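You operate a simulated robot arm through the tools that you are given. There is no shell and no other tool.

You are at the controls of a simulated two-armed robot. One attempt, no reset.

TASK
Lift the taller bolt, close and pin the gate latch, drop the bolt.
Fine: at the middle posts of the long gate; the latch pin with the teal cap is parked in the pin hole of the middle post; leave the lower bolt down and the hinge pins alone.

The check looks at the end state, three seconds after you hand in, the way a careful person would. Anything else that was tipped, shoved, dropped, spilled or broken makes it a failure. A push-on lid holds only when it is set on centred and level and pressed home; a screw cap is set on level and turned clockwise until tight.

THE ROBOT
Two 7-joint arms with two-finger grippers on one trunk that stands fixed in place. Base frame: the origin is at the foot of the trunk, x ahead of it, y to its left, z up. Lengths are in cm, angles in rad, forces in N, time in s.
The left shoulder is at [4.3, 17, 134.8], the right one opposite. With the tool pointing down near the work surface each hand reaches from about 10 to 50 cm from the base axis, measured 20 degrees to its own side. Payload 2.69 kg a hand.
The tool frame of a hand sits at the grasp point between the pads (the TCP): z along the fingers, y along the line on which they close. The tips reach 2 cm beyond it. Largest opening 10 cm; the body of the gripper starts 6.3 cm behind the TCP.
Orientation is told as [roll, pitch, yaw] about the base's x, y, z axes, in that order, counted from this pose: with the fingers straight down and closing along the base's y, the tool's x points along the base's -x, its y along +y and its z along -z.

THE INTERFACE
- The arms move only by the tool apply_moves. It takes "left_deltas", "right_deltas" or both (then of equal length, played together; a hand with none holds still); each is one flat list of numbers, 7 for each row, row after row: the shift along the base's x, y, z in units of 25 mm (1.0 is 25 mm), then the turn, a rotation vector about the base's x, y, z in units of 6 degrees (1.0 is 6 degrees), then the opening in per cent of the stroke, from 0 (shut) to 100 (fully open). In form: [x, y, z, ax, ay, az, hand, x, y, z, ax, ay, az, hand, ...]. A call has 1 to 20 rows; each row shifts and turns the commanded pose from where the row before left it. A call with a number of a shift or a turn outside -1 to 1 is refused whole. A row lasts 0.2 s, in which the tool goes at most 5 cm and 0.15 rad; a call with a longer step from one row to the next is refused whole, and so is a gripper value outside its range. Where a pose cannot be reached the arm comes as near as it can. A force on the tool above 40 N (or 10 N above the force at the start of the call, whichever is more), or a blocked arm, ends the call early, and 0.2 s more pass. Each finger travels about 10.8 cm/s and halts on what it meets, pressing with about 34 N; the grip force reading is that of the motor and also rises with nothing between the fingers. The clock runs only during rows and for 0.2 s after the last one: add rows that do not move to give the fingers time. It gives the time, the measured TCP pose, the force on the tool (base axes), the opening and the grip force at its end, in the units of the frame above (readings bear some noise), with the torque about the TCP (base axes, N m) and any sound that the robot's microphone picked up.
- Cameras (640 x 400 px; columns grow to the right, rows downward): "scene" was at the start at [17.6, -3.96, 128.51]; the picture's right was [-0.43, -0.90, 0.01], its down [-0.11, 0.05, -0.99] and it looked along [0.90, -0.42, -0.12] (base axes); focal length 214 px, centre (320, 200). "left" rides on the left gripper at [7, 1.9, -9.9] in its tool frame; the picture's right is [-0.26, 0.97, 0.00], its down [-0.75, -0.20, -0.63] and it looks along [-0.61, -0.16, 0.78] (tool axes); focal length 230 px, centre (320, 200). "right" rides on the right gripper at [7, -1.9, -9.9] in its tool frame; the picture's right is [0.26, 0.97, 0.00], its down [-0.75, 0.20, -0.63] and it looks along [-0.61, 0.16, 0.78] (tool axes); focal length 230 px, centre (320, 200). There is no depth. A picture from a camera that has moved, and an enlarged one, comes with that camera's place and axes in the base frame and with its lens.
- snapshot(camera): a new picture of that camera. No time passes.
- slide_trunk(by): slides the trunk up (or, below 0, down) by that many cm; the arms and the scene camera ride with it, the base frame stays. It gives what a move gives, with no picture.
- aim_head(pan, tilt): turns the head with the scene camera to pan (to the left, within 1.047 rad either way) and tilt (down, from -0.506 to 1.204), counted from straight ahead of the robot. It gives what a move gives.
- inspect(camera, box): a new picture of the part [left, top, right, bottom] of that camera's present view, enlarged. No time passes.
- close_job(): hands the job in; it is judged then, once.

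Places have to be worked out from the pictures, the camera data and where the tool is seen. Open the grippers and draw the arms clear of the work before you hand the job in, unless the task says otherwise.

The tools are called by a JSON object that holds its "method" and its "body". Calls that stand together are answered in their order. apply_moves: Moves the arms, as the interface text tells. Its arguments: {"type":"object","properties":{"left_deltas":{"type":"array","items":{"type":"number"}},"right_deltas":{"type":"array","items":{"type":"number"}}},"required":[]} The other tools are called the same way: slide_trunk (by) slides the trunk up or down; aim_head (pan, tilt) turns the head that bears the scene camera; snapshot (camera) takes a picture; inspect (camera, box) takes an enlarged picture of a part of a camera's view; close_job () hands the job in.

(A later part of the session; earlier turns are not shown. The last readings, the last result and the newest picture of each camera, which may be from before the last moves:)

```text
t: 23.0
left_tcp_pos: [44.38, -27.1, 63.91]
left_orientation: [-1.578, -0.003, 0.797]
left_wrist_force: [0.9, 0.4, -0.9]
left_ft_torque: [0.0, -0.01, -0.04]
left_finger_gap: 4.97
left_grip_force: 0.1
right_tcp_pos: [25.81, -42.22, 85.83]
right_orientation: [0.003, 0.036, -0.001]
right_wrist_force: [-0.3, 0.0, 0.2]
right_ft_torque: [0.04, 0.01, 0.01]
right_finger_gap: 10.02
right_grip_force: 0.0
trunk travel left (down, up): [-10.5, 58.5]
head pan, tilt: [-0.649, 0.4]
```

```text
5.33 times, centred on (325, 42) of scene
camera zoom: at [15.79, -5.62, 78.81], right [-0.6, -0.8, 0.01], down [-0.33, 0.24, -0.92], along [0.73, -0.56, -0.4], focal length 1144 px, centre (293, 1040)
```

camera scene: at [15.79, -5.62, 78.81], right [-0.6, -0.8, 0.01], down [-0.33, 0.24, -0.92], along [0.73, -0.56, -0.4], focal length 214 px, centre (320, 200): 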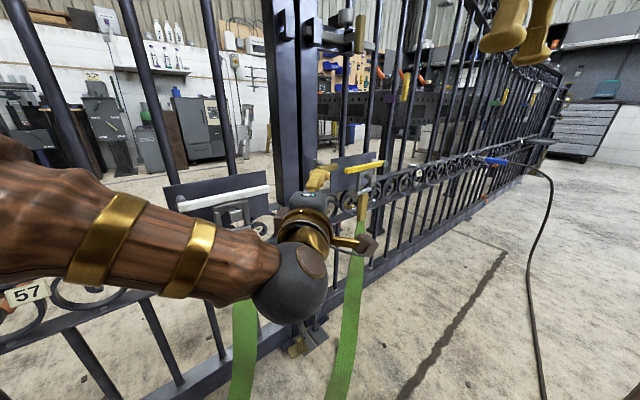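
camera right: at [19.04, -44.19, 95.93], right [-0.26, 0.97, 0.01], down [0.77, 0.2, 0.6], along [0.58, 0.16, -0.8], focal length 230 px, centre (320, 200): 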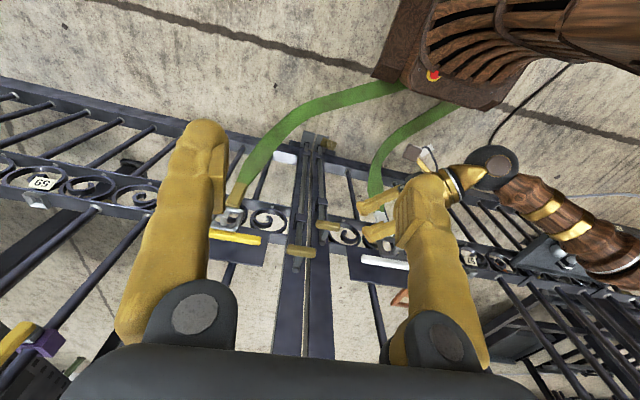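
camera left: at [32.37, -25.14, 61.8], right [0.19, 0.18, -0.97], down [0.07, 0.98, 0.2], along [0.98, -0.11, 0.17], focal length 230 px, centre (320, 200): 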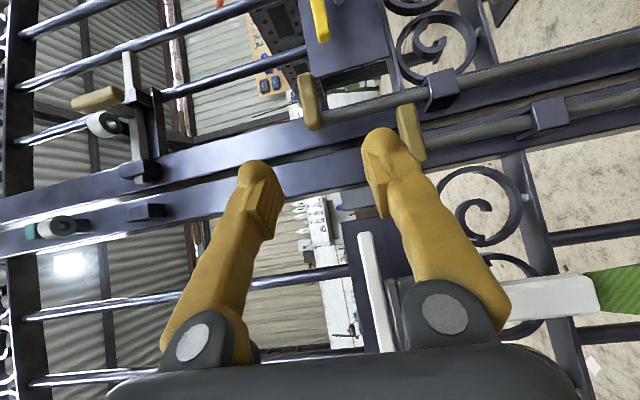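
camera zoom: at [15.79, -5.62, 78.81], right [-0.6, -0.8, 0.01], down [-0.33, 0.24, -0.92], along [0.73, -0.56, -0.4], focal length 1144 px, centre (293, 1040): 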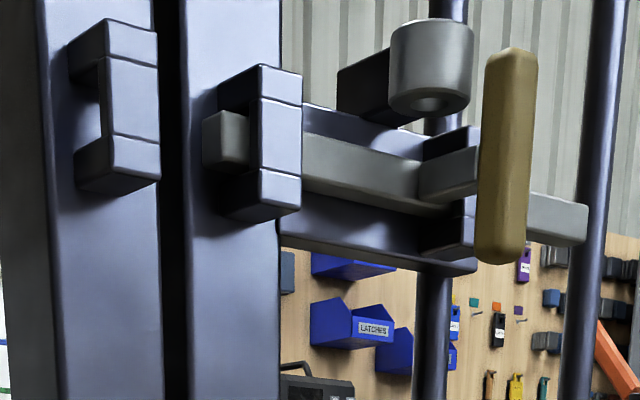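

The pin drops through a boss fixed to the leaf, just in front of the slide, so it blocks the handle stub from coming back. The bolt grip is at about [55.8,-38.3,64.6], in line with the left tool axis. I'll approach to about 5 cm short and check.

{"method": "apply_moves", "body": {"left_deltas": [0.3, -0.3, 0.1, 0, 0, 0, 50, 0.4, -0.4, 0.1, 0, 0, 0, 50, 0.4, -0.4, 0.08, 0, 0, 0, 50, 0.4, -0.4, 0, 0, 0, 0, 50, 0.4, -0.4, 0, 0, 0, 0, 50, 0.4, -0.4, 0, 0, 0, 0, 50, 0.4, -0.4, 0, 0, 0, 0, 50, 0.3, -0.3, 0, 0, 0, 0, 50]}}

{"method": "snapshot", "body": {"camera": "left"}}

{"method": "inspect", "body": {"camera": "right", "box": [220, 130, 440, 300]}}

{"method": "inspect", "body": {"camera": "scene", "box": [240, 120, 420, 260]}}

```text
t: 25.0
left_tcp_pos: [53.95, -28.96, 63.7]
left_orientation: [-1.57, -0.058, 0.866]
left_wrist_force: [0.0, 0.0, -0.6]
left_ft_torque: [0.01, -0.02, -0.02]
left_finger_gap: 5.0
left_grip_force: 0.0
left hand out of reach, approached as far as the arm can: row 7, 8
right_tcp_pos: [24.11, -42.15, 85.25]
right_orientation: [0.004, 0.061, -0.001]
right_wrist_force: [-0.5, 0.0, -0.1]
right_ft_torque: [0.0, -0.02, -0.02]
right_finger_gap: 9.98
right_grip_force: 0.0
trunk travel left (down, up): [-10.5, 58.5]
head pan, tilt: [-0.649, 0.4]
stopped in row 8 (left hand): the arm was blocked; the commanded pose is now the measured one
```

```text
taken
camera left: at [41.9, -27.67, 61.32], right [0.2, 0.24, -0.95], down [0.0, 0.97, 0.24], along [0.98, -0.05, 0.2], focal length 230 px, centre (320, 200)
```

left: 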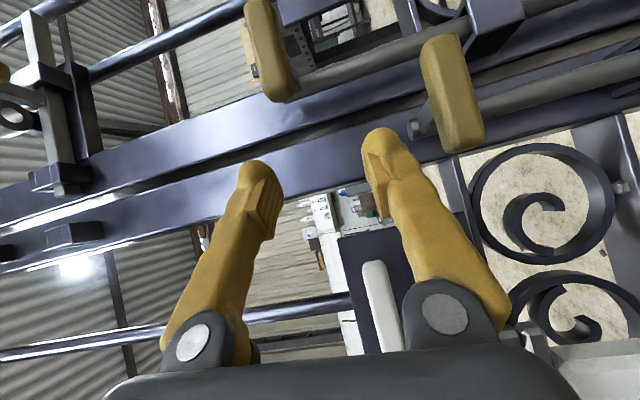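

```text
2.35 times, centred on (330, 215) of right
camera zoom: at [17.76, -44.15, 95.6], right [-0.26, 0.97, 0.02], down [0.79, 0.2, 0.58], along [0.56, 0.17, -0.81], focal length 541 px, centre (296, 165)
```

zoom: 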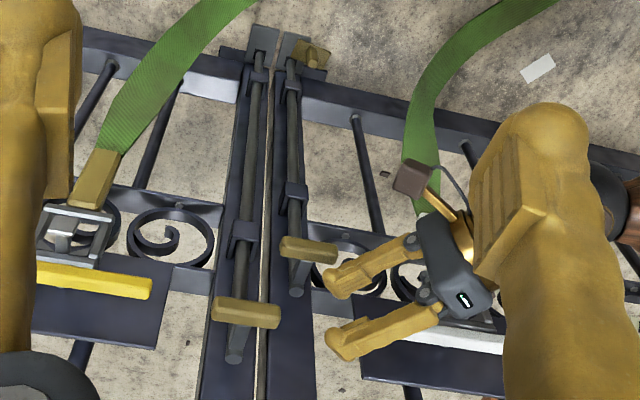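

```text
2.86 times, centred on (330, 190) of scene
camera zoom: at [15.74, -5.62, 78.82], right [-0.6, -0.8, 0.01], down [-0.33, 0.24, -0.92], along [0.73, -0.56, -0.4], focal length 613 px, centre (291, 229)
```

zoom: 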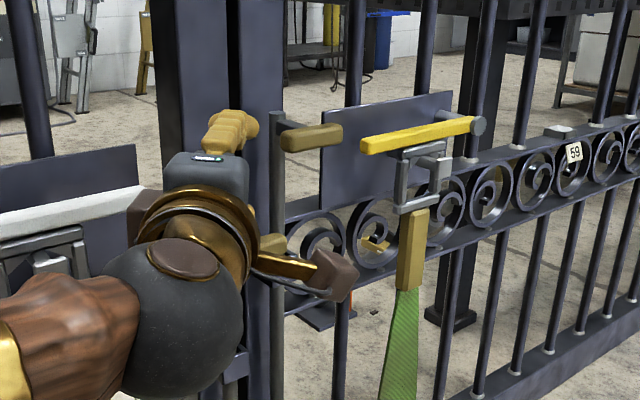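

The left arm tops out at about 72 cm from its shoulder, so the taller bolt is just beyond it. The right arm has to do the work, so I'll draw the left hand back along its approach line and out to the left.

{"method": "apply_moves", "body": {"left_deltas": [-0.5, 0.4, 0, 0, 0, 0, 50, -0.5, 0.4, 0.1, 0, 0, 0, 50, -0.5, 0.4, 0.2, 0, 0, 0, 50, -0.5, 0.4, 0.3, 0, 0, 0, 50, -0.5, 0.5, 0.4, 0, 0, 0, 50, -0.4, 0.7, 0.4, 0, 0, 0, 50, -0.4, 0.8, 0.4, 0, 0, 0, 50, -0.4, 0.9, 0.4, 0, 0, 0, 50, -0.4, 0.9, 0.4, 0, 0, 0, 50, -0.3, 0.9, 0.3, 0, 0, 0, 50, -0.2, 0.9, 0.2, 0, 0, 0, 50, -0.1, 0.9, 0, 0, 0, 0, 50]}}

{"method": "snapshot", "body": {"camera": "scene"}}

{"method": "snapshot", "body": {"camera": "left"}}

```text
t: 27.6
left_tcp_pos: [42.17, -8.2, 71.55]
left_orientation: [-1.572, -0.06, 0.867]
left_wrist_force: [-0.4, -0.2, -0.4]
left_ft_torque: [0.01, 0.03, 0.03]
left_finger_gap: 4.99
left_grip_force: 0.1
right_tcp_pos: [24.4, -42.17, 85.32]
right_orientation: [0.004, 0.058, 0.001]
right_wrist_force: [0.1, 0.5, 0.3]
right_ft_torque: [0.02, 0.01, -0.01]
right_finger_gap: 10.0
right_grip_force: 0.0
trunk travel left (down, up): [-10.5, 58.5]
head pan, tilt: [-0.649, 0.4]
```

```text
taken
camera scene: at [15.79, -5.62, 78.81], right [-0.6, -0.8, 0.01], down [-0.33, 0.24, -0.92], along [0.73, -0.56, -0.4], focal length 214 px, centre (320, 200)
```

scene: 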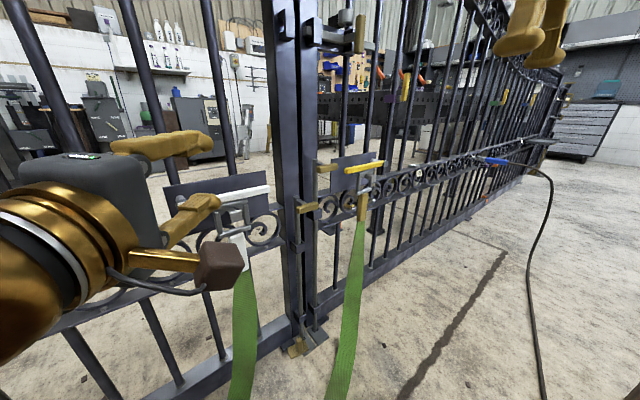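

```text
taken
camera left: at [30.1, -7.13, 69.12], right [0.2, 0.24, -0.95], down [0.0, 0.97, 0.24], along [0.98, -0.05, 0.2], focal length 230 px, centre (320, 200)
```

left: 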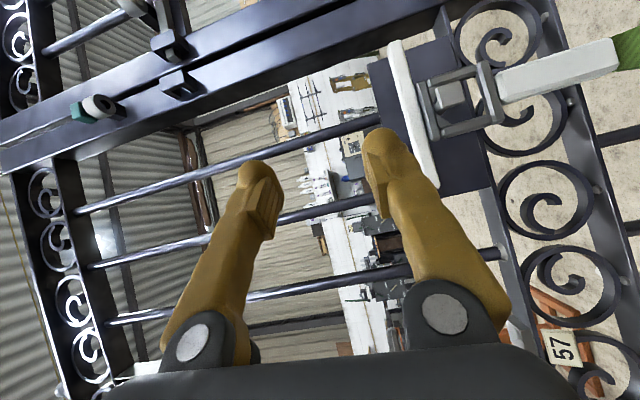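

The left hand is clear of the gate hardware. I'll move it further back and left while the right hand starts turning forward with its fingers closing vertically.

{"method": "apply_moves", "body": {"left_deltas": [-0.4, 0.5, 0.4, 0, 0, 0, 50, -0.4, 0.5, 0.4, 0, 0, 0, 50, -0.4, 0.5, 0.4, 0, 0, 0, 50, -0.4, 0.5, 0.4, 0, 0, 0, 50, -0.4, 0.5, 0.4, 0, 0, 0, 50, -0.4, 0.5, 0.4, 0, 0, 0, 50, -0.4, 0.5, 0.4, 0, 0, 0, 50, -0.4, 0.5, 0.4, 0, 0, 0, 50, 0, 0, 0, 0, 0, 0, 50, 0, 0, 0, 0, 0, 0, 50], "right_deltas": [0.44, 0.14, -0.3, -0.646, -0.453, 0.453, 80, 0.44, 0.14, -0.3, -0.646, -0.453, 0.453, 70, 0.44, 0.14, -0.3, -0.646, -0.453, 0.453, 60, 0.44, 0.14, -0.3, -0.646, -0.453, 0.453, 50, 0.44, 0.14, -0.3, -0.646, -0.453, 0.453, 50, 0.44, 0.14, -0.3, -0.646, -0.453, 0.453, 50, 0.44, 0.14, -0.3, -0.646, -0.453, 0.453, 50, 0.44, 0.14, -0.3, -0.646, -0.453, 0.453, 50, 0.44, 0.14, -0.3, -0.646, -0.453, 0.453, 50, 0.44, 0.14, -0.3, -0.646, -0.453, 0.453, 50]}}

{"method": "snapshot", "body": {"camera": "scene"}}

{"method": "snapshot", "body": {"camera": "right"}}

```text
t: 29.8
left_tcp_pos: [36.89, -1.46, 77.04]
left_orientation: [-1.571, -0.057, 0.867]
left_wrist_force: [0.8, -0.7, 0.3]
left_ft_torque: [0.0, -0.03, 0.03]
left_finger_gap: 4.99
left_grip_force: 0.1
left hand out of reach, approached as far as the arm can: row 6, 7, 8
right_tcp_pos: [35.91, -38.94, 79.62]
right_orientation: [-0.704, -0.252, 0.56]
right_wrist_force: [-1.2, 0.8, -0.5]
right_ft_torque: [0.0, 0.03, 0.0]
right_finger_gap: 5.0
right_grip_force: 0.0
right hand out of reach, approached as far as the arm can: row 9, 10
trunk travel left (down, up): [-10.5, 58.5]
head pan, tilt: [-0.649, 0.4]
```

```text
taken
camera scene: at [15.79, -5.61, 78.81], right [-0.6, -0.8, 0.01], down [-0.33, 0.24, -0.92], along [0.73, -0.56, -0.4], focal length 214 px, centre (320, 200)
```

scene: 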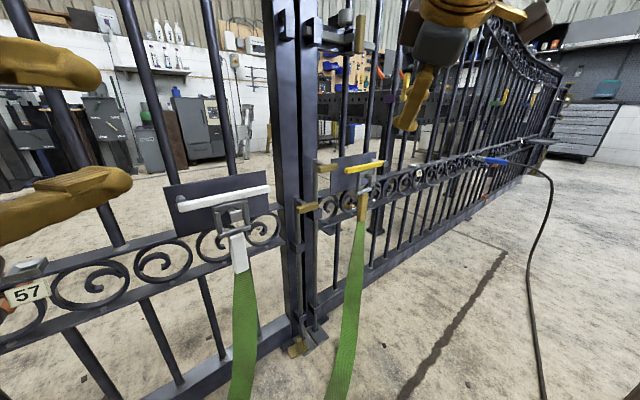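

```text
taken
camera right: at [25.57, -39.57, 86.31], right [-0.47, 0.57, -0.67], down [0.24, 0.82, 0.52], along [0.85, 0.08, -0.52], focal length 230 px, centre (320, 200)
```

right: 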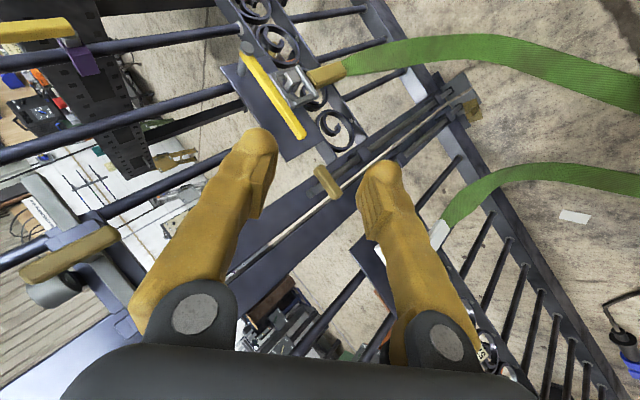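

The right hand hit a limit near the body partway through the turn. I'll first move it forward where there's more room, then carry on turning.

{"method": "apply_moves", "body": {"right_deltas": [0.5, 0.1, 0, 0, 0, 0, 50, 0.5, 0.1, 0, 0, 0, 0, 50, 0.5, 0.1, 0, 0, 0, 0, 50, 0.5, 0.1, 0, 0, 0, 0, 50, 0.3, 0.1, 0, -0.646, -0.453, 0.453, 50, 0, 0, 0, -0.646, -0.453, 0.453, 50, 0, 0, 0, -0.646, -0.453, 0.453, 50, 0, 0, 0, -0.646, -0.453, 0.453, 50]}}

{"method": "snapshot", "body": {"camera": "scene"}}

{"method": "snapshot", "body": {"camera": "right"}}

```text
t: 31.6
left_tcp_pos: [36.88, -1.48, 77.04]
left_orientation: [-1.569, -0.058, 0.867]
left_wrist_force: [-0.4, 0.1, -0.1]
left_ft_torque: [-0.01, 0.01, 0.0]
left_finger_gap: 5.0
left_grip_force: 0.2
right_tcp_pos: [45.63, -43.54, 88.88]
right_orientation: [-0.972, -0.232, 0.786]
right_wrist_force: [0.4, 0.1, -0.1]
right_ft_torque: [-0.01, 0.0, -0.02]
right_finger_gap: 4.99
right_grip_force: 0.1
right hand out of reach, approached as far as the arm can: row 5, 6, 7, 8
trunk travel left (down, up): [-10.5, 58.5]
head pan, tilt: [-0.649, 0.4]
```

```text
taken
camera scene: at [15.79, -5.61, 78.81], right [-0.6, -0.8, 0.01], down [-0.33, 0.24, -0.92], along [0.73, -0.56, -0.4], focal length 214 px, centre (320, 200)
```

scene: 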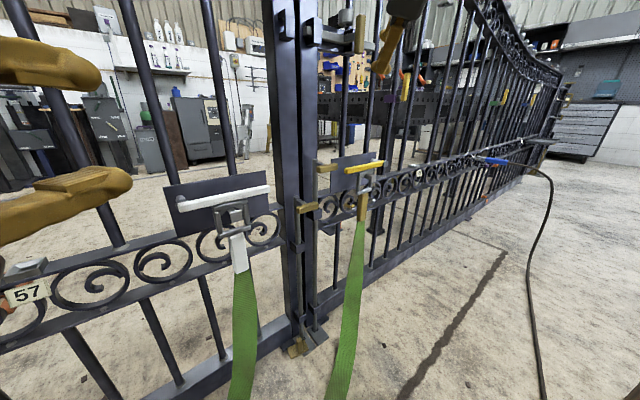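

```text
taken
camera right: at [34.63, -44.6, 94.18], right [-0.43, 0.34, -0.84], down [0.04, 0.93, 0.36], along [0.9, 0.13, -0.42], focal length 230 px, centre (320, 200)
```

right: 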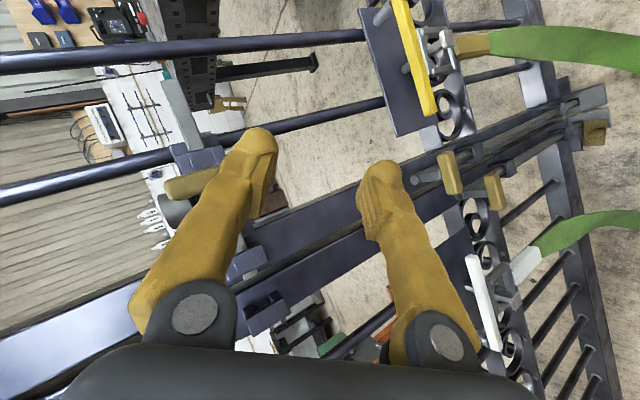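

This roll isn't reachable for the right arm, but fingers closing sideways will work for everything: the bolt's T-grip end to end, the latch grip and the pin cap. I'll turn the right hand to point forward with the fingers closing along y, staying back from the gate.

{"method": "apply_moves", "body": {"right_deltas": [-0.2, 0.1, -0.1, 0.553, -0.65, -0.088, 50, -0.1, 0.1, -0.1, 0.553, -0.65, -0.088, 50, 0, 0.1, -0.1, 0.553, -0.65, -0.088, 50, 0, 0.1, -0.1, 0.553, -0.65, -0.088, 50, 0, 0.1, -0.1, 0.553, -0.65, -0.088, 50, 0, 0.1, -0.1, 0.553, -0.65, -0.088, 50, 0, 0.1, -0.1, 0.553, -0.65, -0.088, 50, 0, 0.1, -0.1, 0.553, -0.65, -0.088, 50, 0, 0.1, -0.1, 0.553, -0.65, -0.088, 50, 0, 0.1, -0.1, 0.553, -0.65, -0.088, 50, 0, 0.1, -0.1, 0.553, -0.65, -0.088, 50, 0, 0.1, -0.1, 0.553, -0.65, -0.088, 50, 0, 0.1, -0.1, 0.553, -0.65, -0.088, 50, 0, 0.1, -0.1, 0.553, -0.65, -0.088, 50, 0, 0.1, -0.1, 0.553, -0.65, -0.088, 50]}}

{"method": "snapshot", "body": {"camera": "scene"}}

{"method": "snapshot", "body": {"camera": "right"}}

```text
t: 34.8
left_tcp_pos: [36.9, -1.34, 77.16]
left_orientation: [-1.571, -0.057, 0.868]
left_wrist_force: [-0.2, 0.3, 0.8]
left_ft_torque: [-0.02, 0.04, 0.02]
left_finger_gap: 4.98
left_grip_force: 0.1
right_tcp_pos: [42.45, -42.07, 95.35]
right_orientation: [-2.186, -1.563, 1.82]
right_wrist_force: [-0.4, 0.3, 1.4]
right_ft_torque: [0.01, 0.06, 0.04]
right_finger_gap: 4.99
right_grip_force: 0.0
right hand out of reach, approached as far as the arm can: row 1, 11, 12, 13, 14, 15
trunk travel left (down, up): [-10.5, 58.5]
head pan, tilt: [-0.649, 0.4]
```

```text
taken
camera scene: at [15.77, -5.6, 78.81], right [-0.6, -0.8, 0.01], down [-0.33, 0.24, -0.92], along [0.73, -0.56, -0.4], focal length 214 px, centre (320, 200)
```

scene: 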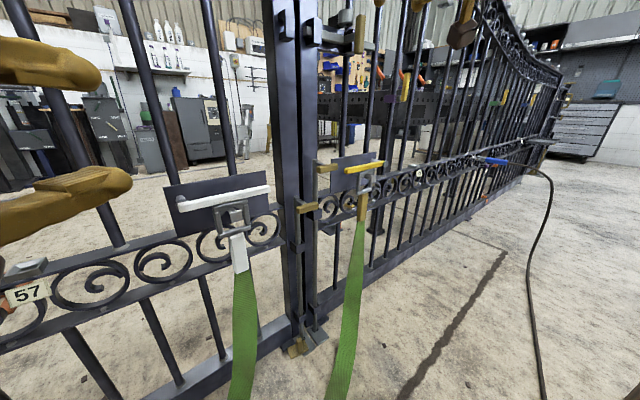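

```text
taken
camera right: at [32.49, -40.44, 88.3], right [0.35, 0.9, -0.26], down [-0.52, 0.42, 0.75], along [0.78, -0.12, 0.61], focal length 230 px, centre (320, 200)
```

right: 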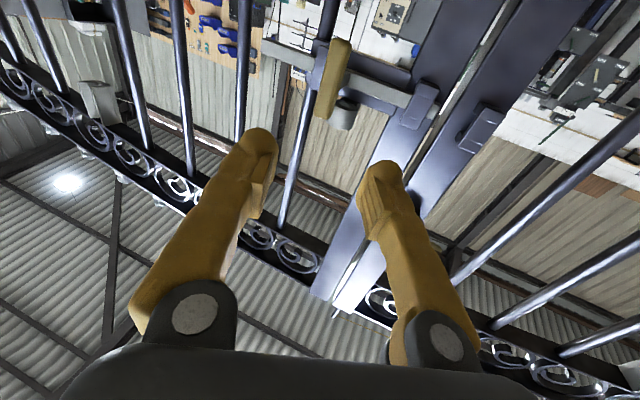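

The right hand now points forward but can't fold in close at this yaw. I'll turn it to point straight ahead (+x), which sits better for this shoulder, and see where the commanded pose really is.

{"method": "apply_moves", "body": {"right_deltas": [0, -0.4, 0.4, 0, 0, 0.44, 50, 0, -0.4, 0.4, 0, 0, 0.44, 50, 0, -0.4, 0.4, 0, 0, 0.44, 50, 0, -0.4, 0.4, 0, 0, 0.44, 50, 0, -0.4, 0.4, 0, 0, 0.44, 50, 0, -0.4, 0.4, 0, 0, 0.44, 50, 0, -0.4, 0.4, 0, 0, 0.44, 50, 0, -0.4, 0.4, 0, 0, 0.44, 50, 0, 0, 0, 0, 0, 0, 50]}}

{"method": "snapshot", "body": {"camera": "right"}}

```text
t: 36.8
left_tcp_pos: [36.86, -1.42, 77.09]
left_orientation: [-1.57, -0.059, 0.867]
left_wrist_force: [0.6, 0.2, -0.3]
left_ft_torque: [-0.02, 0.0, 0.01]
left_finger_gap: 4.99
left_grip_force: 0.1
right_tcp_pos: [42.63, -50.34, 103.24]
right_orientation: [-2.545, -1.566, 2.539]
right_wrist_force: [0.0, -0.1, -0.7]
right_ft_torque: [0.01, 0.02, -0.01]
right_finger_gap: 4.99
right_grip_force: 0.0
trunk travel left (down, up): [-10.5, 58.5]
head pan, tilt: [-0.649, 0.4]
```

```text
taken
camera right: at [32.54, -52.21, 96.1], right [0.01, 0.97, -0.26], down [-0.63, 0.21, 0.75], along [0.77, 0.16, 0.61], focal length 230 px, centre (320, 200)
```

right: 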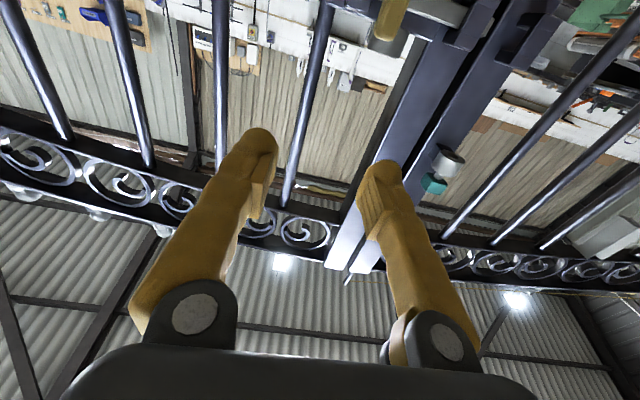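

The command resets to the measured pose after an unreachable row. This straight-ahead orientation tracks exactly at [42.6,-50.3,103.2]. Next I test lowering it toward the bolt height while staying back at x≈43.

{"method": "apply_moves", "body": {"right_deltas": [0, 0.25, -0.8, 0, 0, 0, 60, 0, 0.25, -0.8, 0, 0, 0, 70, 0, 0.25, -0.8, 0, 0, 0, 80, 0, 0.25, -0.8, 0, 0, 0, 90, 0, 0.25, -0.8, 0, 0, 0, 100, 0, 0.25, -0.8, 0, 0, 0, 100, 0, 0.25, -0.8, 0, 0, 0, 100, 0, 0.25, -0.8, 0, 0, 0, 100, 0, 0.25, -0.8, 0, 0, 0, 100, 0, 0.25, -0.8, 0, 0, 0, 100]}}

{"method": "snapshot", "body": {"camera": "right"}}

{"method": "snapshot", "body": {"camera": "scene"}}

```text
t: 39.0
left_tcp_pos: [36.84, -1.41, 77.11]
left_orientation: [-1.571, -0.057, 0.868]
left_wrist_force: [-0.8, -0.3, 0.4]
left_ft_torque: [-0.01, -0.01, 0.01]
left_finger_gap: 4.99
left_grip_force: 0.0
right_tcp_pos: [42.64, -43.93, 83.34]
right_orientation: [-2.513, -1.562, 2.503]
right_wrist_force: [-0.5, 0.6, 0.3]
right_ft_torque: [0.0, 0.0, -0.02]
right_finger_gap: 9.99
right_grip_force: 0.1
trunk travel left (down, up): [-10.5, 58.5]
head pan, tilt: [-0.649, 0.4]
```

```text
taken
camera right: at [32.67, -45.88, 76.18], right [0.01, 0.96, -0.26], down [-0.63, 0.21, 0.75], along [0.77, 0.16, 0.61], focal length 230 px, centre (320, 200)
```

right: 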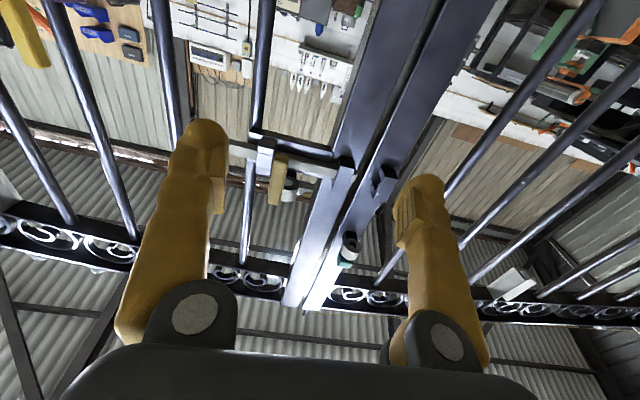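

```text
taken
camera scene: at [15.79, -5.62, 78.81], right [-0.6, -0.8, 0.01], down [-0.33, 0.24, -0.92], along [0.73, -0.56, -0.4], focal length 214 px, centre (320, 200)
```

scene: 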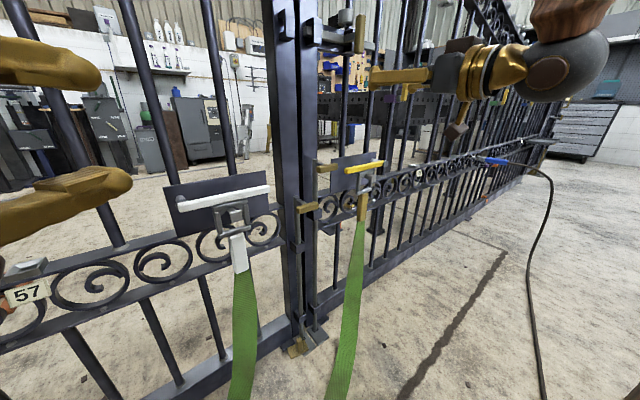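

Tracking is exact here, so I continue down to the bolt-handle height at about [43,-38.5,65], with the fingers fully open.

{"method": "apply_moves", "body": {"right_deltas": [0, 0.22, -0.73, 0, 0, 0, 100, 0, 0.22, -0.73, 0, 0, 0, 100, 0, 0.22, -0.73, 0, 0, 0, 100, 0, 0.22, -0.73, 0, 0, 0, 100, 0, 0.22, -0.73, 0, 0, 0, 100, 0, 0.22, -0.73, 0, 0, 0, 100, 0, 0.22, -0.73, 0, 0, 0, 100, 0, 0.22, -0.73, 0, 0, 0, 100, 0, 0.22, -0.73, 0, 0, 0, 100, 0, 0.22, -0.73, 0, 0, 0, 100]}}

{"method": "snapshot", "body": {"camera": "right"}}

{"method": "snapshot", "body": {"camera": "scene"}}

```text
t: 41.2
left_tcp_pos: [36.91, -1.35, 77.2]
left_orientation: [-1.571, -0.059, 0.868]
left_wrist_force: [-0.2, 0.0, -0.3]
left_ft_torque: [0.0, 0.02, 0.02]
left_finger_gap: 5.03
left_grip_force: 0.1
right_tcp_pos: [42.89, -38.76, 65.06]
right_orientation: [-0.717, -1.567, 0.708]
right_wrist_force: [0.4, 0.2, -0.3]
right_ft_torque: [0.0, -0.02, -0.01]
right_finger_gap: 10.01
right_grip_force: 0.1
right hand out of reach, approached as far as the arm can: row 10
trunk travel left (down, up): [-10.5, 58.5]
head pan, tilt: [-0.649, 0.4]
```

```text
taken
camera right: at [32.88, -40.61, 58.1], right [0.01, 0.97, -0.26], down [-0.63, 0.21, 0.75], along [0.78, 0.16, 0.61], focal length 230 px, centre (320, 200)
```

right: 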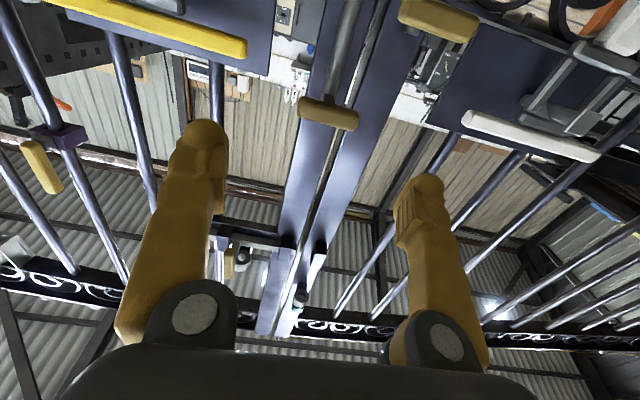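

```text
taken
camera scene: at [15.79, -5.62, 78.81], right [-0.6, -0.8, 0.01], down [-0.33, 0.24, -0.92], along [0.73, -0.56, -0.4], focal length 214 px, centre (320, 200)
```

scene: 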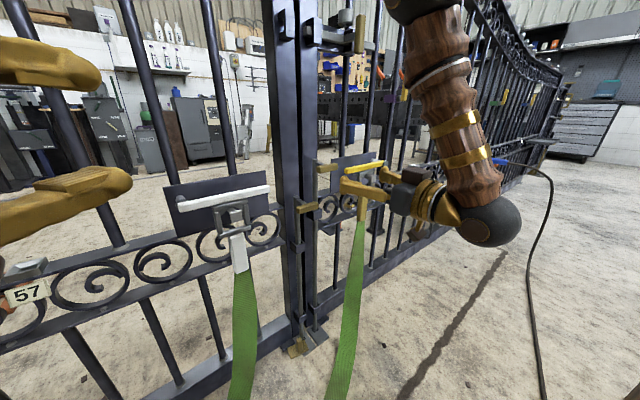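

The taller bolt's T-grip is now almost exactly on the right tool axis, between the open fingers. I'll zoom in to measure its ends before closing in.

{"method": "inspect", "body": {"camera": "right", "box": [230, 40, 430, 200]}}

{"method": "inspect", "body": {"camera": "scene", "box": [280, 120, 460, 260]}}

{"method": "aim_head", "body": {"pan": -0.75, "tilt": 0.0}}

{"method": "snapshot", "body": {"camera": "scene"}}

```text
2.50 times, centred on (330, 120) of right
camera zoom: at [32.88, -40.61, 58.1], right [0.01, 0.97, -0.26], down [-0.63, 0.21, 0.75], along [0.78, 0.16, 0.61], focal length 575 px, centre (295, 400)
```

zoom: 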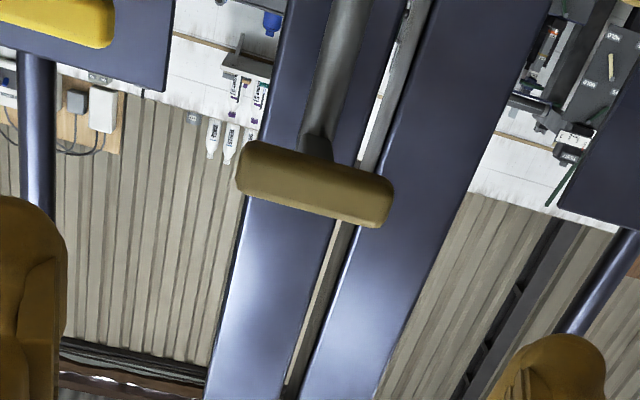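

```text
2.86 times, centred on (370, 190) of scene
camera zoom: at [15.79, -5.62, 78.81], right [-0.6, -0.8, 0.01], down [-0.33, 0.24, -0.92], along [0.73, -0.56, -0.4], focal length 613 px, centre (177, 229)
```

zoom: 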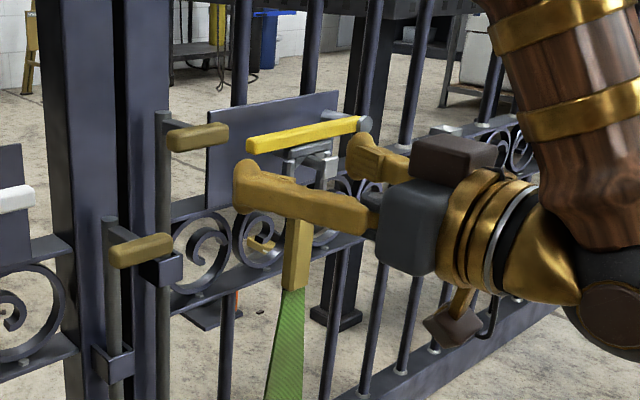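

```text
t: 42.1
left_tcp_pos: [36.81, -1.39, 76.92]
left_orientation: [-1.571, -0.057, 0.867]
left_wrist_force: [0.1, -0.3, 0.5]
left_ft_torque: [0.01, -0.02, 0.02]
left_finger_gap: 5.04
left_grip_force: 0.1
right_tcp_pos: [42.85, -38.78, 64.97]
right_orientation: [-0.786, -1.565, 0.779]
right_wrist_force: [0.2, -0.7, 0.2]
right_ft_torque: [-0.03, 0.0, -0.01]
right_finger_gap: 9.99
right_grip_force: 0.0
trunk travel left (down, up): [-10.5, 58.5]
head pan, tilt: [-0.75, 0.0]
```

```text
taken
camera scene: at [15.06, -6.16, 82.51], right [-0.68, -0.73, 0.01], down [-0.02, 0.0, -1.0], along [0.73, -0.68, -0.01], focal length 214 px, centre (320, 200)
```

scene: 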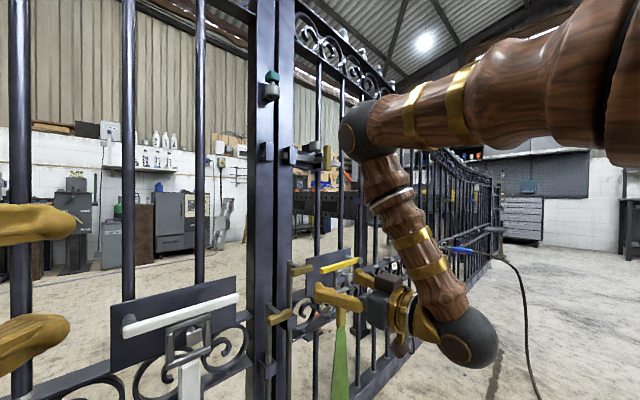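

The grip spans y from about -41.0 to -34.9 at z≈65.2, and the elbow stays well back from the gate. I'll advance the right hand so the grip sits between the pads.

{"method": "apply_moves", "body": {"right_deltas": [0.6, 0.1, 0.04, 0, 0, 0, 90, 0.6, 0.1, 0.04, 0, 0, 0, 90, 0.6, 0.1, 0, 0, 0, 0, 90, 0.6, 0, 0, 0, 0, 0, 90, 0.6, 0, 0, 0, 0, 0, 90, 0.6, 0, 0, 0, 0, 0, 90, 0.5, 0, 0, 0, 0, 0, 90, 0.4, 0, 0, 0, 0, 0, 90]}}

{"method": "snapshot", "body": {"camera": "right"}}

{"method": "snapshot", "body": {"camera": "scene"}}

```text
t: 43.9
left_tcp_pos: [36.73, -1.48, 76.99]
left_orientation: [-1.571, -0.058, 0.869]
left_wrist_force: [0.2, -0.7, -0.3]
left_ft_torque: [0.03, 0.01, -0.02]
left_finger_gap: 4.99
left_grip_force: 0.1
right_tcp_pos: [54.2, -37.91, 65.15]
right_orientation: [-2.455, -1.564, 2.448]
right_wrist_force: [0.8, -0.6, -0.3]
right_ft_torque: [0.0, -0.04, 0.01]
right_finger_gap: 8.99
right_grip_force: 0.0
trunk travel left (down, up): [-10.5, 58.5]
head pan, tilt: [-0.75, 0.0]
```

```text
taken
camera right: at [44.18, -39.8, 58.18], right [0.01, 0.96, -0.26], down [-0.63, 0.21, 0.75], along [0.77, 0.16, 0.61], focal length 230 px, centre (320, 200)
```

right: 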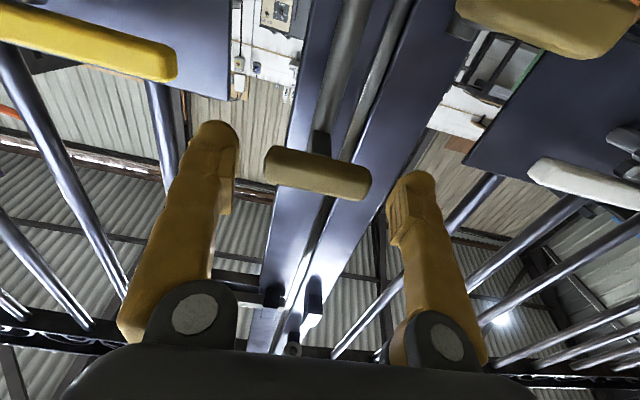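

```text
taken
camera scene: at [15.06, -6.16, 82.52], right [-0.68, -0.73, 0.01], down [-0.02, 0.0, -1.0], along [0.73, -0.68, -0.01], focal length 214 px, centre (320, 200)
```

scene: 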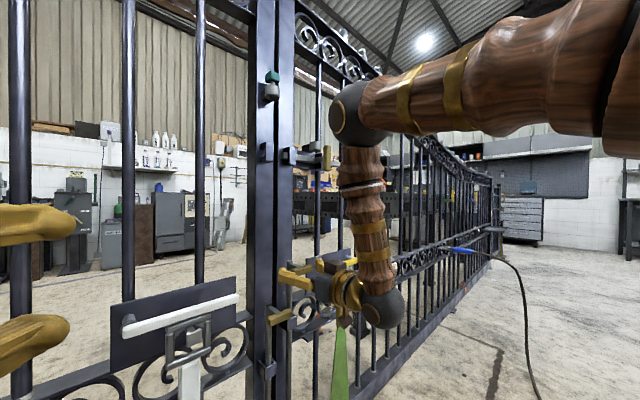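

The grip is centred between the fingers and about 1.5 cm ahead of the TCP. I'll move in the last 1.3 cm and close on it end to end.

{"method": "apply_moves", "body": {"right_deltas": [0.27, 0, 0, 0, 0, 0, 90, 0.27, 0, 0, 0, 0, 0, 90, 0, 0, 0, 0, 0, 0, 70, 0, 0, 0, 0, 0, 0, 50, 0, 0, 0, 0, 0, 0, 50, 0, 0, 0, 0, 0, 0, 50]}}

{"method": "snapshot", "body": {"camera": "right"}}

```text
t: 45.3
left_tcp_pos: [36.85, -1.48, 77.15]
left_orientation: [-1.57, -0.059, 0.868]
left_wrist_force: [0.3, -0.2, 0.9]
left_ft_torque: [0.01, 0.02, -0.02]
left_finger_gap: 5.0
left_grip_force: 0.0
right_tcp_pos: [55.53, -38.0, 65.23]
right_orientation: [-2.508, -1.562, 2.502]
right_wrist_force: [5.2, -10.3, 2.8]
right_ft_torque: [0.0, 0.18, -0.09]
right_finger_gap: 5.83
right_grip_force: 45.4
trunk travel left (down, up): [-10.5, 58.5]
head pan, tilt: [-0.75, 0.0]
```

```text
taken
camera right: at [45.52, -39.93, 58.23], right [0.01, 0.96, -0.26], down [-0.63, 0.21, 0.75], along [0.77, 0.16, 0.61], focal length 230 px, centre (320, 200)
```

right: 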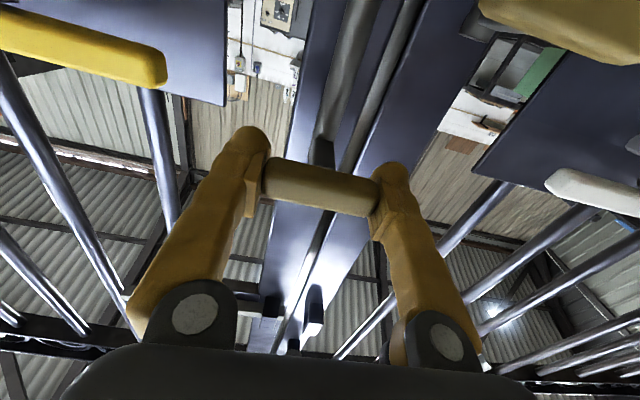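

The bolt grip is held firmly (gap 5.8 cm, 45 N), with a small sideways load that I'll ease. I'll lift slowly by about 2.5 cm first and read the force.

{"method": "apply_moves", "body": {"right_deltas": [0, -0.06, 0.1, 0, 0, 0, 50, 0, -0.04, 0.15, 0, 0, 0, 50, 0, 0, 0.2, 0, 0, 0, 50, 0, 0, 0.25, 0, 0, 0, 50, 0, 0, 0.3, 0, 0, 0, 50]}}

{"method": "snapshot", "body": {"camera": "right"}}

{"method": "snapshot", "body": {"camera": "scene"}}

```text
t: 46.5
left_tcp_pos: [36.81, -1.46, 76.98]
left_orientation: [-1.57, -0.058, 0.867]
left_wrist_force: [-0.4, -1.3, -0.3]
left_ft_torque: [-0.02, -0.03, -0.01]
left_finger_gap: 4.99
left_grip_force: 0.1
right_tcp_pos: [55.39, -37.99, 67.53]
right_orientation: [-1.894, -1.567, 1.89]
right_wrist_force: [-6.1, 22.0, -12.8]
right_ft_torque: [0.58, 1.51, -0.21]
right_finger_gap: 5.84
right_grip_force: 45.1
trunk travel left (down, up): [-10.5, 58.5]
head pan, tilt: [-0.75, 0.0]
```

```text
taken
camera right: at [45.49, -39.98, 60.56], right [0.0, 0.97, -0.26], down [-0.63, 0.2, 0.75], along [0.78, 0.16, 0.61], focal length 230 px, centre (320, 200)
```

right: 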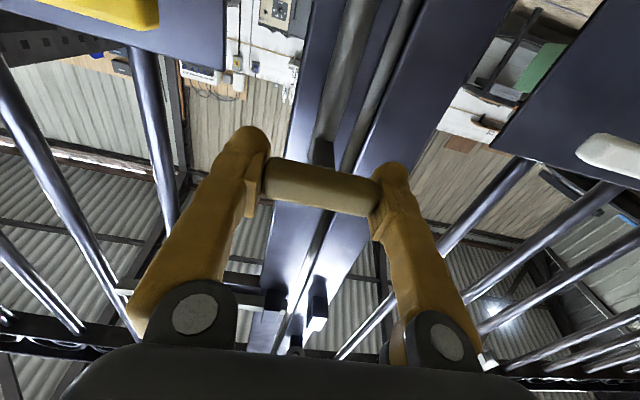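

```text
taken
camera scene: at [15.11, -6.1, 82.51], right [-0.68, -0.73, 0.01], down [-0.02, 0.0, -1.0], along [0.73, -0.68, -0.01], focal length 214 px, centre (320, 200)
```

scene: 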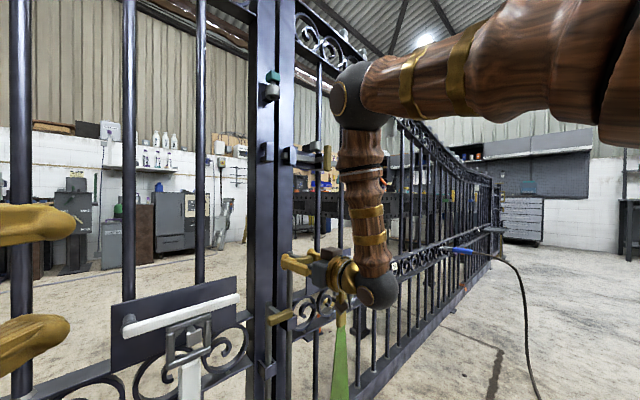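

The bolt is rising freely with about 13 N of weight. The side load says my y shift was slightly too much, so I correct that by 0.17 cm and keep lifting.

{"method": "apply_moves", "body": {"right_deltas": [0, 0.07, 0.2, 0, 0, 0, 50, 0, 0, 0.3, 0, 0, 0, 50, 0, 0, 0.3, 0, 0, 0, 50, 0, 0, 0.3, 0, 0, 0, 50, 0, 0, 0.3, 0, 0, 0, 50, 0, 0, 0.3, 0, 0, 0, 50]}}

{"method": "snapshot", "body": {"camera": "right"}}

{"method": "aim_head", "body": {"pan": -0.65, "tilt": 0.7}}

{"method": "snapshot", "body": {"camera": "scene"}}

```text
t: 47.9
left_tcp_pos: [36.77, -1.49, 77.08]
left_orientation: [-1.572, -0.058, 0.869]
left_wrist_force: [0.4, 0.6, -0.1]
left_ft_torque: [0.02, 0.01, 0.0]
left_finger_gap: 4.99
left_grip_force: 0.0
right_tcp_pos: [55.38, -38.02, 72.09]
right_orientation: [-2.695, -1.559, 2.689]
right_wrist_force: [-16.7, 6.9, 0.5]
right_ft_torque: [0.11, -0.2, -0.53]
right_finger_gap: 5.83
right_grip_force: 44.8
trunk travel left (down, up): [-10.5, 58.5]
head pan, tilt: [-0.75, 0.0]
```

```text
taken
camera right: at [45.55, -39.94, 65.08], right [0.01, 0.96, -0.26], down [-0.64, 0.21, 0.74], along [0.77, 0.16, 0.62], focal length 230 px, centre (320, 200)
```

right: 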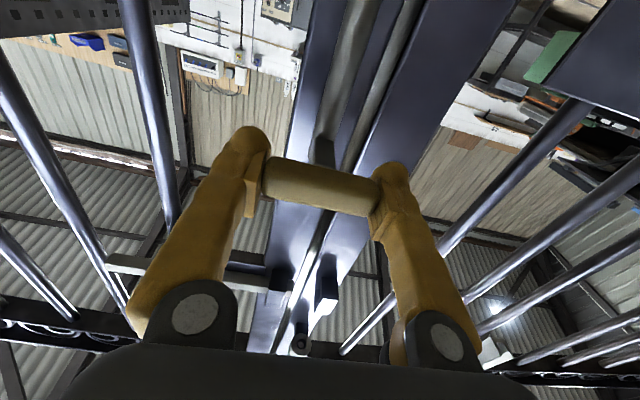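

```text
t: 48.9
left_tcp_pos: [36.76, -1.49, 77.04]
left_orientation: [-1.572, -0.059, 0.87]
left_wrist_force: [0.3, 0.4, -0.3]
left_ft_torque: [0.02, -0.02, -0.05]
left_finger_gap: 4.99
left_grip_force: 0.1
right_tcp_pos: [55.39, -38.03, 71.96]
right_orientation: [-2.608, -1.561, 2.601]
right_wrist_force: [-12.0, 0.6, 5.5]
right_ft_torque: [0.23, -0.9, -0.07]
right_finger_gap: 5.83
right_grip_force: 44.9
trunk travel left (down, up): [-10.5, 58.5]
head pan, tilt: [-0.649, 0.7]
```

```text
taken
camera scene: at [15.04, -5.14, 76.17], right [-0.61, -0.8, 0.01], down [-0.52, 0.39, -0.76], along [0.6, -0.46, -0.65], focal length 214 px, centre (320, 200)
```

scene: 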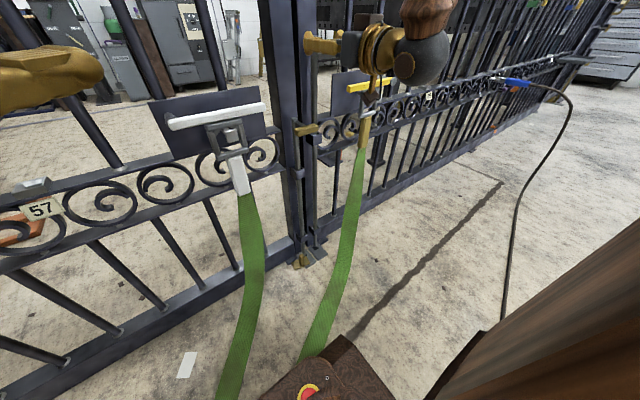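

The bolt is up about 7 cm and the vertical load has vanished, which hints it may be catching or holding. I'll zoom in on the rod, its guides and the socket.

{"method": "inspect", "body": {"camera": "scene", "box": [280, 100, 360, 160]}}

{"method": "inspect", "body": {"camera": "scene", "box": [280, 200, 350, 280]}}

{"method": "inspect", "body": {"camera": "scene", "box": [285, 15, 385, 110]}}

{"method": "inspect", "body": {"camera": "right", "box": [240, 0, 440, 220]}}

```text
6.67 times, centred on (320, 130) of scene
camera zoom: at [15.04, -5.14, 76.17], right [-0.61, -0.8, 0.01], down [-0.52, 0.39, -0.76], along [0.6, -0.46, -0.65], focal length 1430 px, centre (320, 667)
```

zoom: 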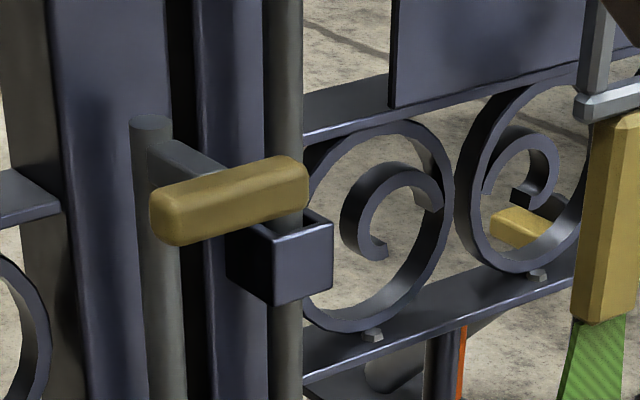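

```text
5.00 times, centred on (315, 240) of scene
camera zoom: at [15.04, -5.14, 76.17], right [-0.61, -0.8, 0.01], down [-0.52, 0.39, -0.76], along [0.6, -0.46, -0.65], focal length 1072 px, centre (345, 0)
```

zoom: 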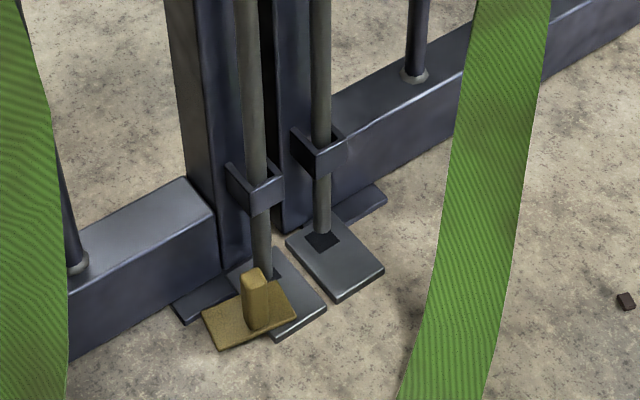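

```text
4.21 times, centred on (335, 62) of scene
camera zoom: at [15.04, -5.14, 76.17], right [-0.61, -0.8, 0.01], down [-0.52, 0.39, -0.76], along [0.6, -0.46, -0.65], focal length 903 px, centre (257, 779)
```

zoom: 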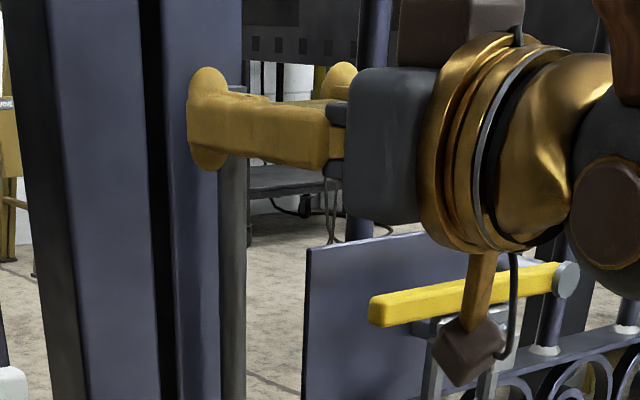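

```text
1.82 times, centred on (340, 110) of right
camera zoom: at [45.54, -39.94, 65.02], right [0.01, 0.96, -0.26], down [-0.63, 0.21, 0.74], along [0.77, 0.16, 0.61], focal length 418 px, centre (284, 364)
```

zoom: 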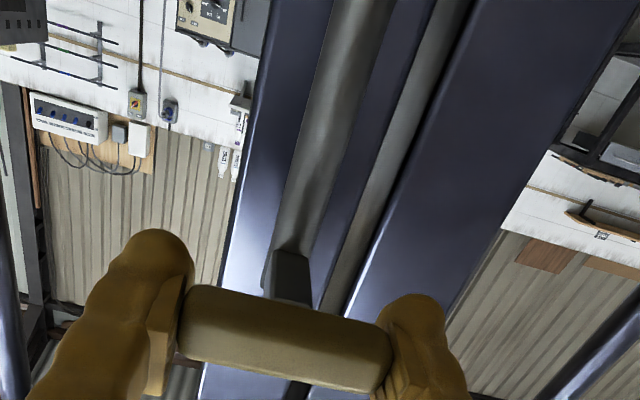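

The rod tip is now out of the floor socket. I'll raise it another 2 cm for margin and watch the force, before testing whether it stays up by itself.

{"method": "apply_moves", "body": {"right_deltas": [0, 0, 0.2, 0, 0, 0, 50, 0, 0, 0.2, 0, 0, 0, 50, 0, 0, 0.2, 0, 0, 0, 50, 0, 0, 0.2, 0, 0, 0, 50, 0, 0, 0, 0, 0, 0, 50]}}

{"method": "inspect", "body": {"camera": "scene", "box": [280, 200, 350, 280]}}

```text
t: 49.7
left_tcp_pos: [36.96, -1.39, 77.58]
left_orientation: [-1.591, -0.082, 0.894]
left_wrist_force: [-2.0, 0.6, 1.1]
left_ft_torque: [0.03, 0.03, 0.02]
left_finger_gap: 5.0
left_grip_force: 0.1
right_tcp_pos: [54.22, -38.0, 73.24]
right_orientation: [-0.062, -1.565, 0.057]
right_wrist_force: [31.3, -8.3, -21.2]
right_ft_torque: [0.03, 0.24, -0.02]
right_finger_gap: 5.96
right_grip_force: 45.6
trunk travel left (down, up): [-10.5, 58.5]
head pan, tilt: [-0.649, 0.7]
stopped in row 3 (right hand): the force on the tool passed its limit at 44 N (the readings are from after the stop); the commanded pose is now the measured one
```

```text
5.00 times, centred on (315, 240) of scene
camera zoom: at [15.33, -5.23, 76.09], right [-0.6, -0.8, 0.01], down [-0.53, 0.39, -0.75], along [0.6, -0.46, -0.66], focal length 1072 px, centre (345, 0)
```

zoom: 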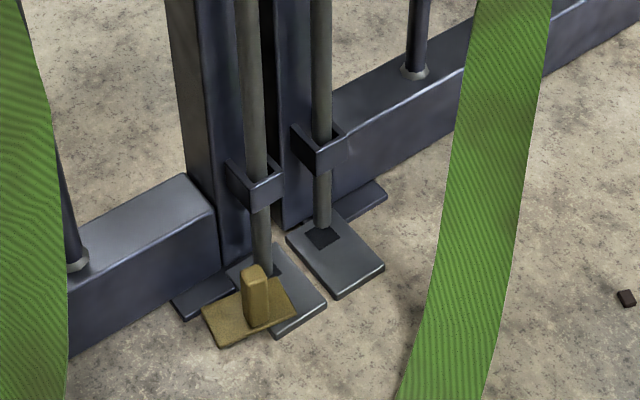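

The lift hit its upper stop at about 8 cm of travel. I'll check the grip and the handle before I ease the load.

{"method": "snapshot", "body": {"camera": "right"}}

{"method": "inspect", "body": {"camera": "scene", "box": [265, 10, 385, 110]}}

```text
taken
camera right: at [44.21, -39.88, 66.3], right [0.01, 0.97, -0.26], down [-0.62, 0.21, 0.75], along [0.78, 0.16, 0.6], focal length 230 px, centre (320, 200)
```

right: 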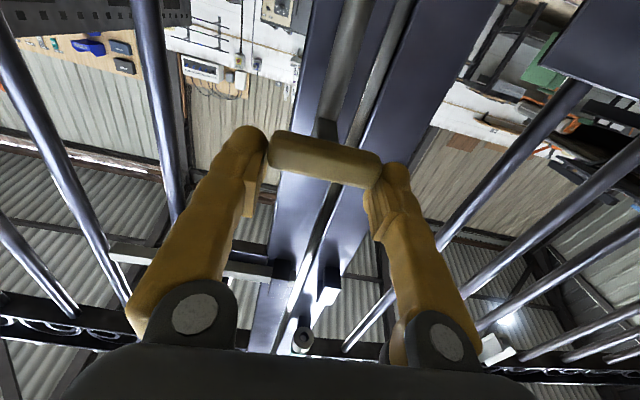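

```text
4.00 times, centred on (325, 60) of scene
camera zoom: at [15.33, -5.23, 76.09], right [-0.6, -0.8, 0.01], down [-0.53, 0.39, -0.75], along [0.6, -0.46, -0.66], focal length 858 px, centre (300, 760)
```

zoom: 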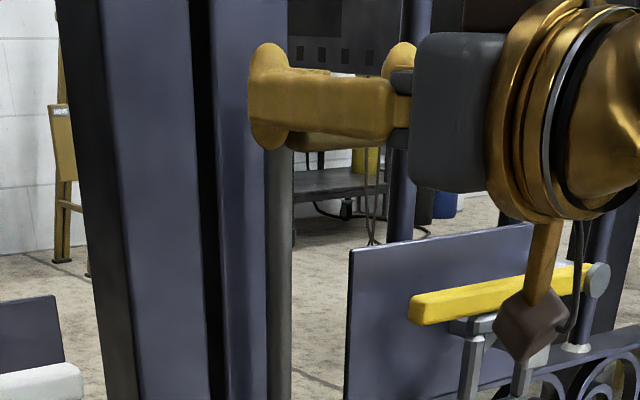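

The grip slid in the fingers: the bolt reached its top stop at about 7 cm of travel while my hand kept rising and backed off. I'll lower the hand a little to relieve the load and re-centre, still gripping.

{"method": "apply_moves", "body": {"right_deltas": [0, 0, -0.1, 0, 0, 0, 50, 0.1, 0, -0.15, 0, 0, 0, 50, 0, 0, 0, 0, 0, 0, 50]}}

{"method": "snapshot", "body": {"camera": "right"}}

```text
t: 50.5
left_tcp_pos: [36.59, -1.28, 77.52]
left_orientation: [-1.593, -0.083, 0.893]
left_wrist_force: [0.2, 0.2, -0.7]
left_ft_torque: [0.01, -0.02, -0.03]
left_finger_gap: 5.02
left_grip_force: 0.1
right_tcp_pos: [54.18, -37.99, 72.94]
right_orientation: [-2.8, -1.566, 2.792]
right_wrist_force: [-18.8, -4.3, 7.3]
right_ft_torque: [0.13, 0.1, 0.0]
right_finger_gap: 5.92
right_grip_force: 44.9
trunk travel left (down, up): [-10.5, 58.5]
head pan, tilt: [-0.649, 0.7]
```

```text
taken
camera right: at [44.23, -39.89, 65.97], right [0.01, 0.97, -0.26], down [-0.63, 0.21, 0.75], along [0.77, 0.16, 0.61], focal length 230 px, centre (320, 200)
```

right: 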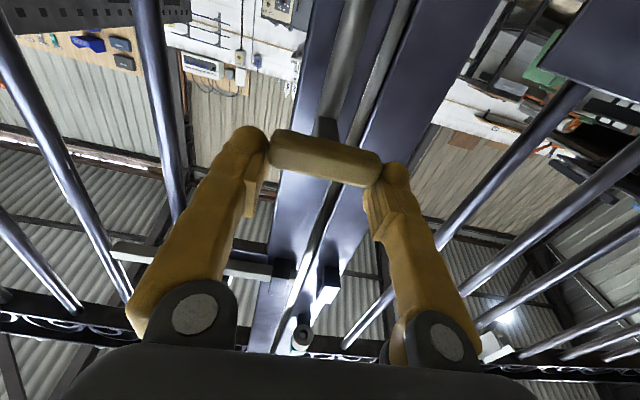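

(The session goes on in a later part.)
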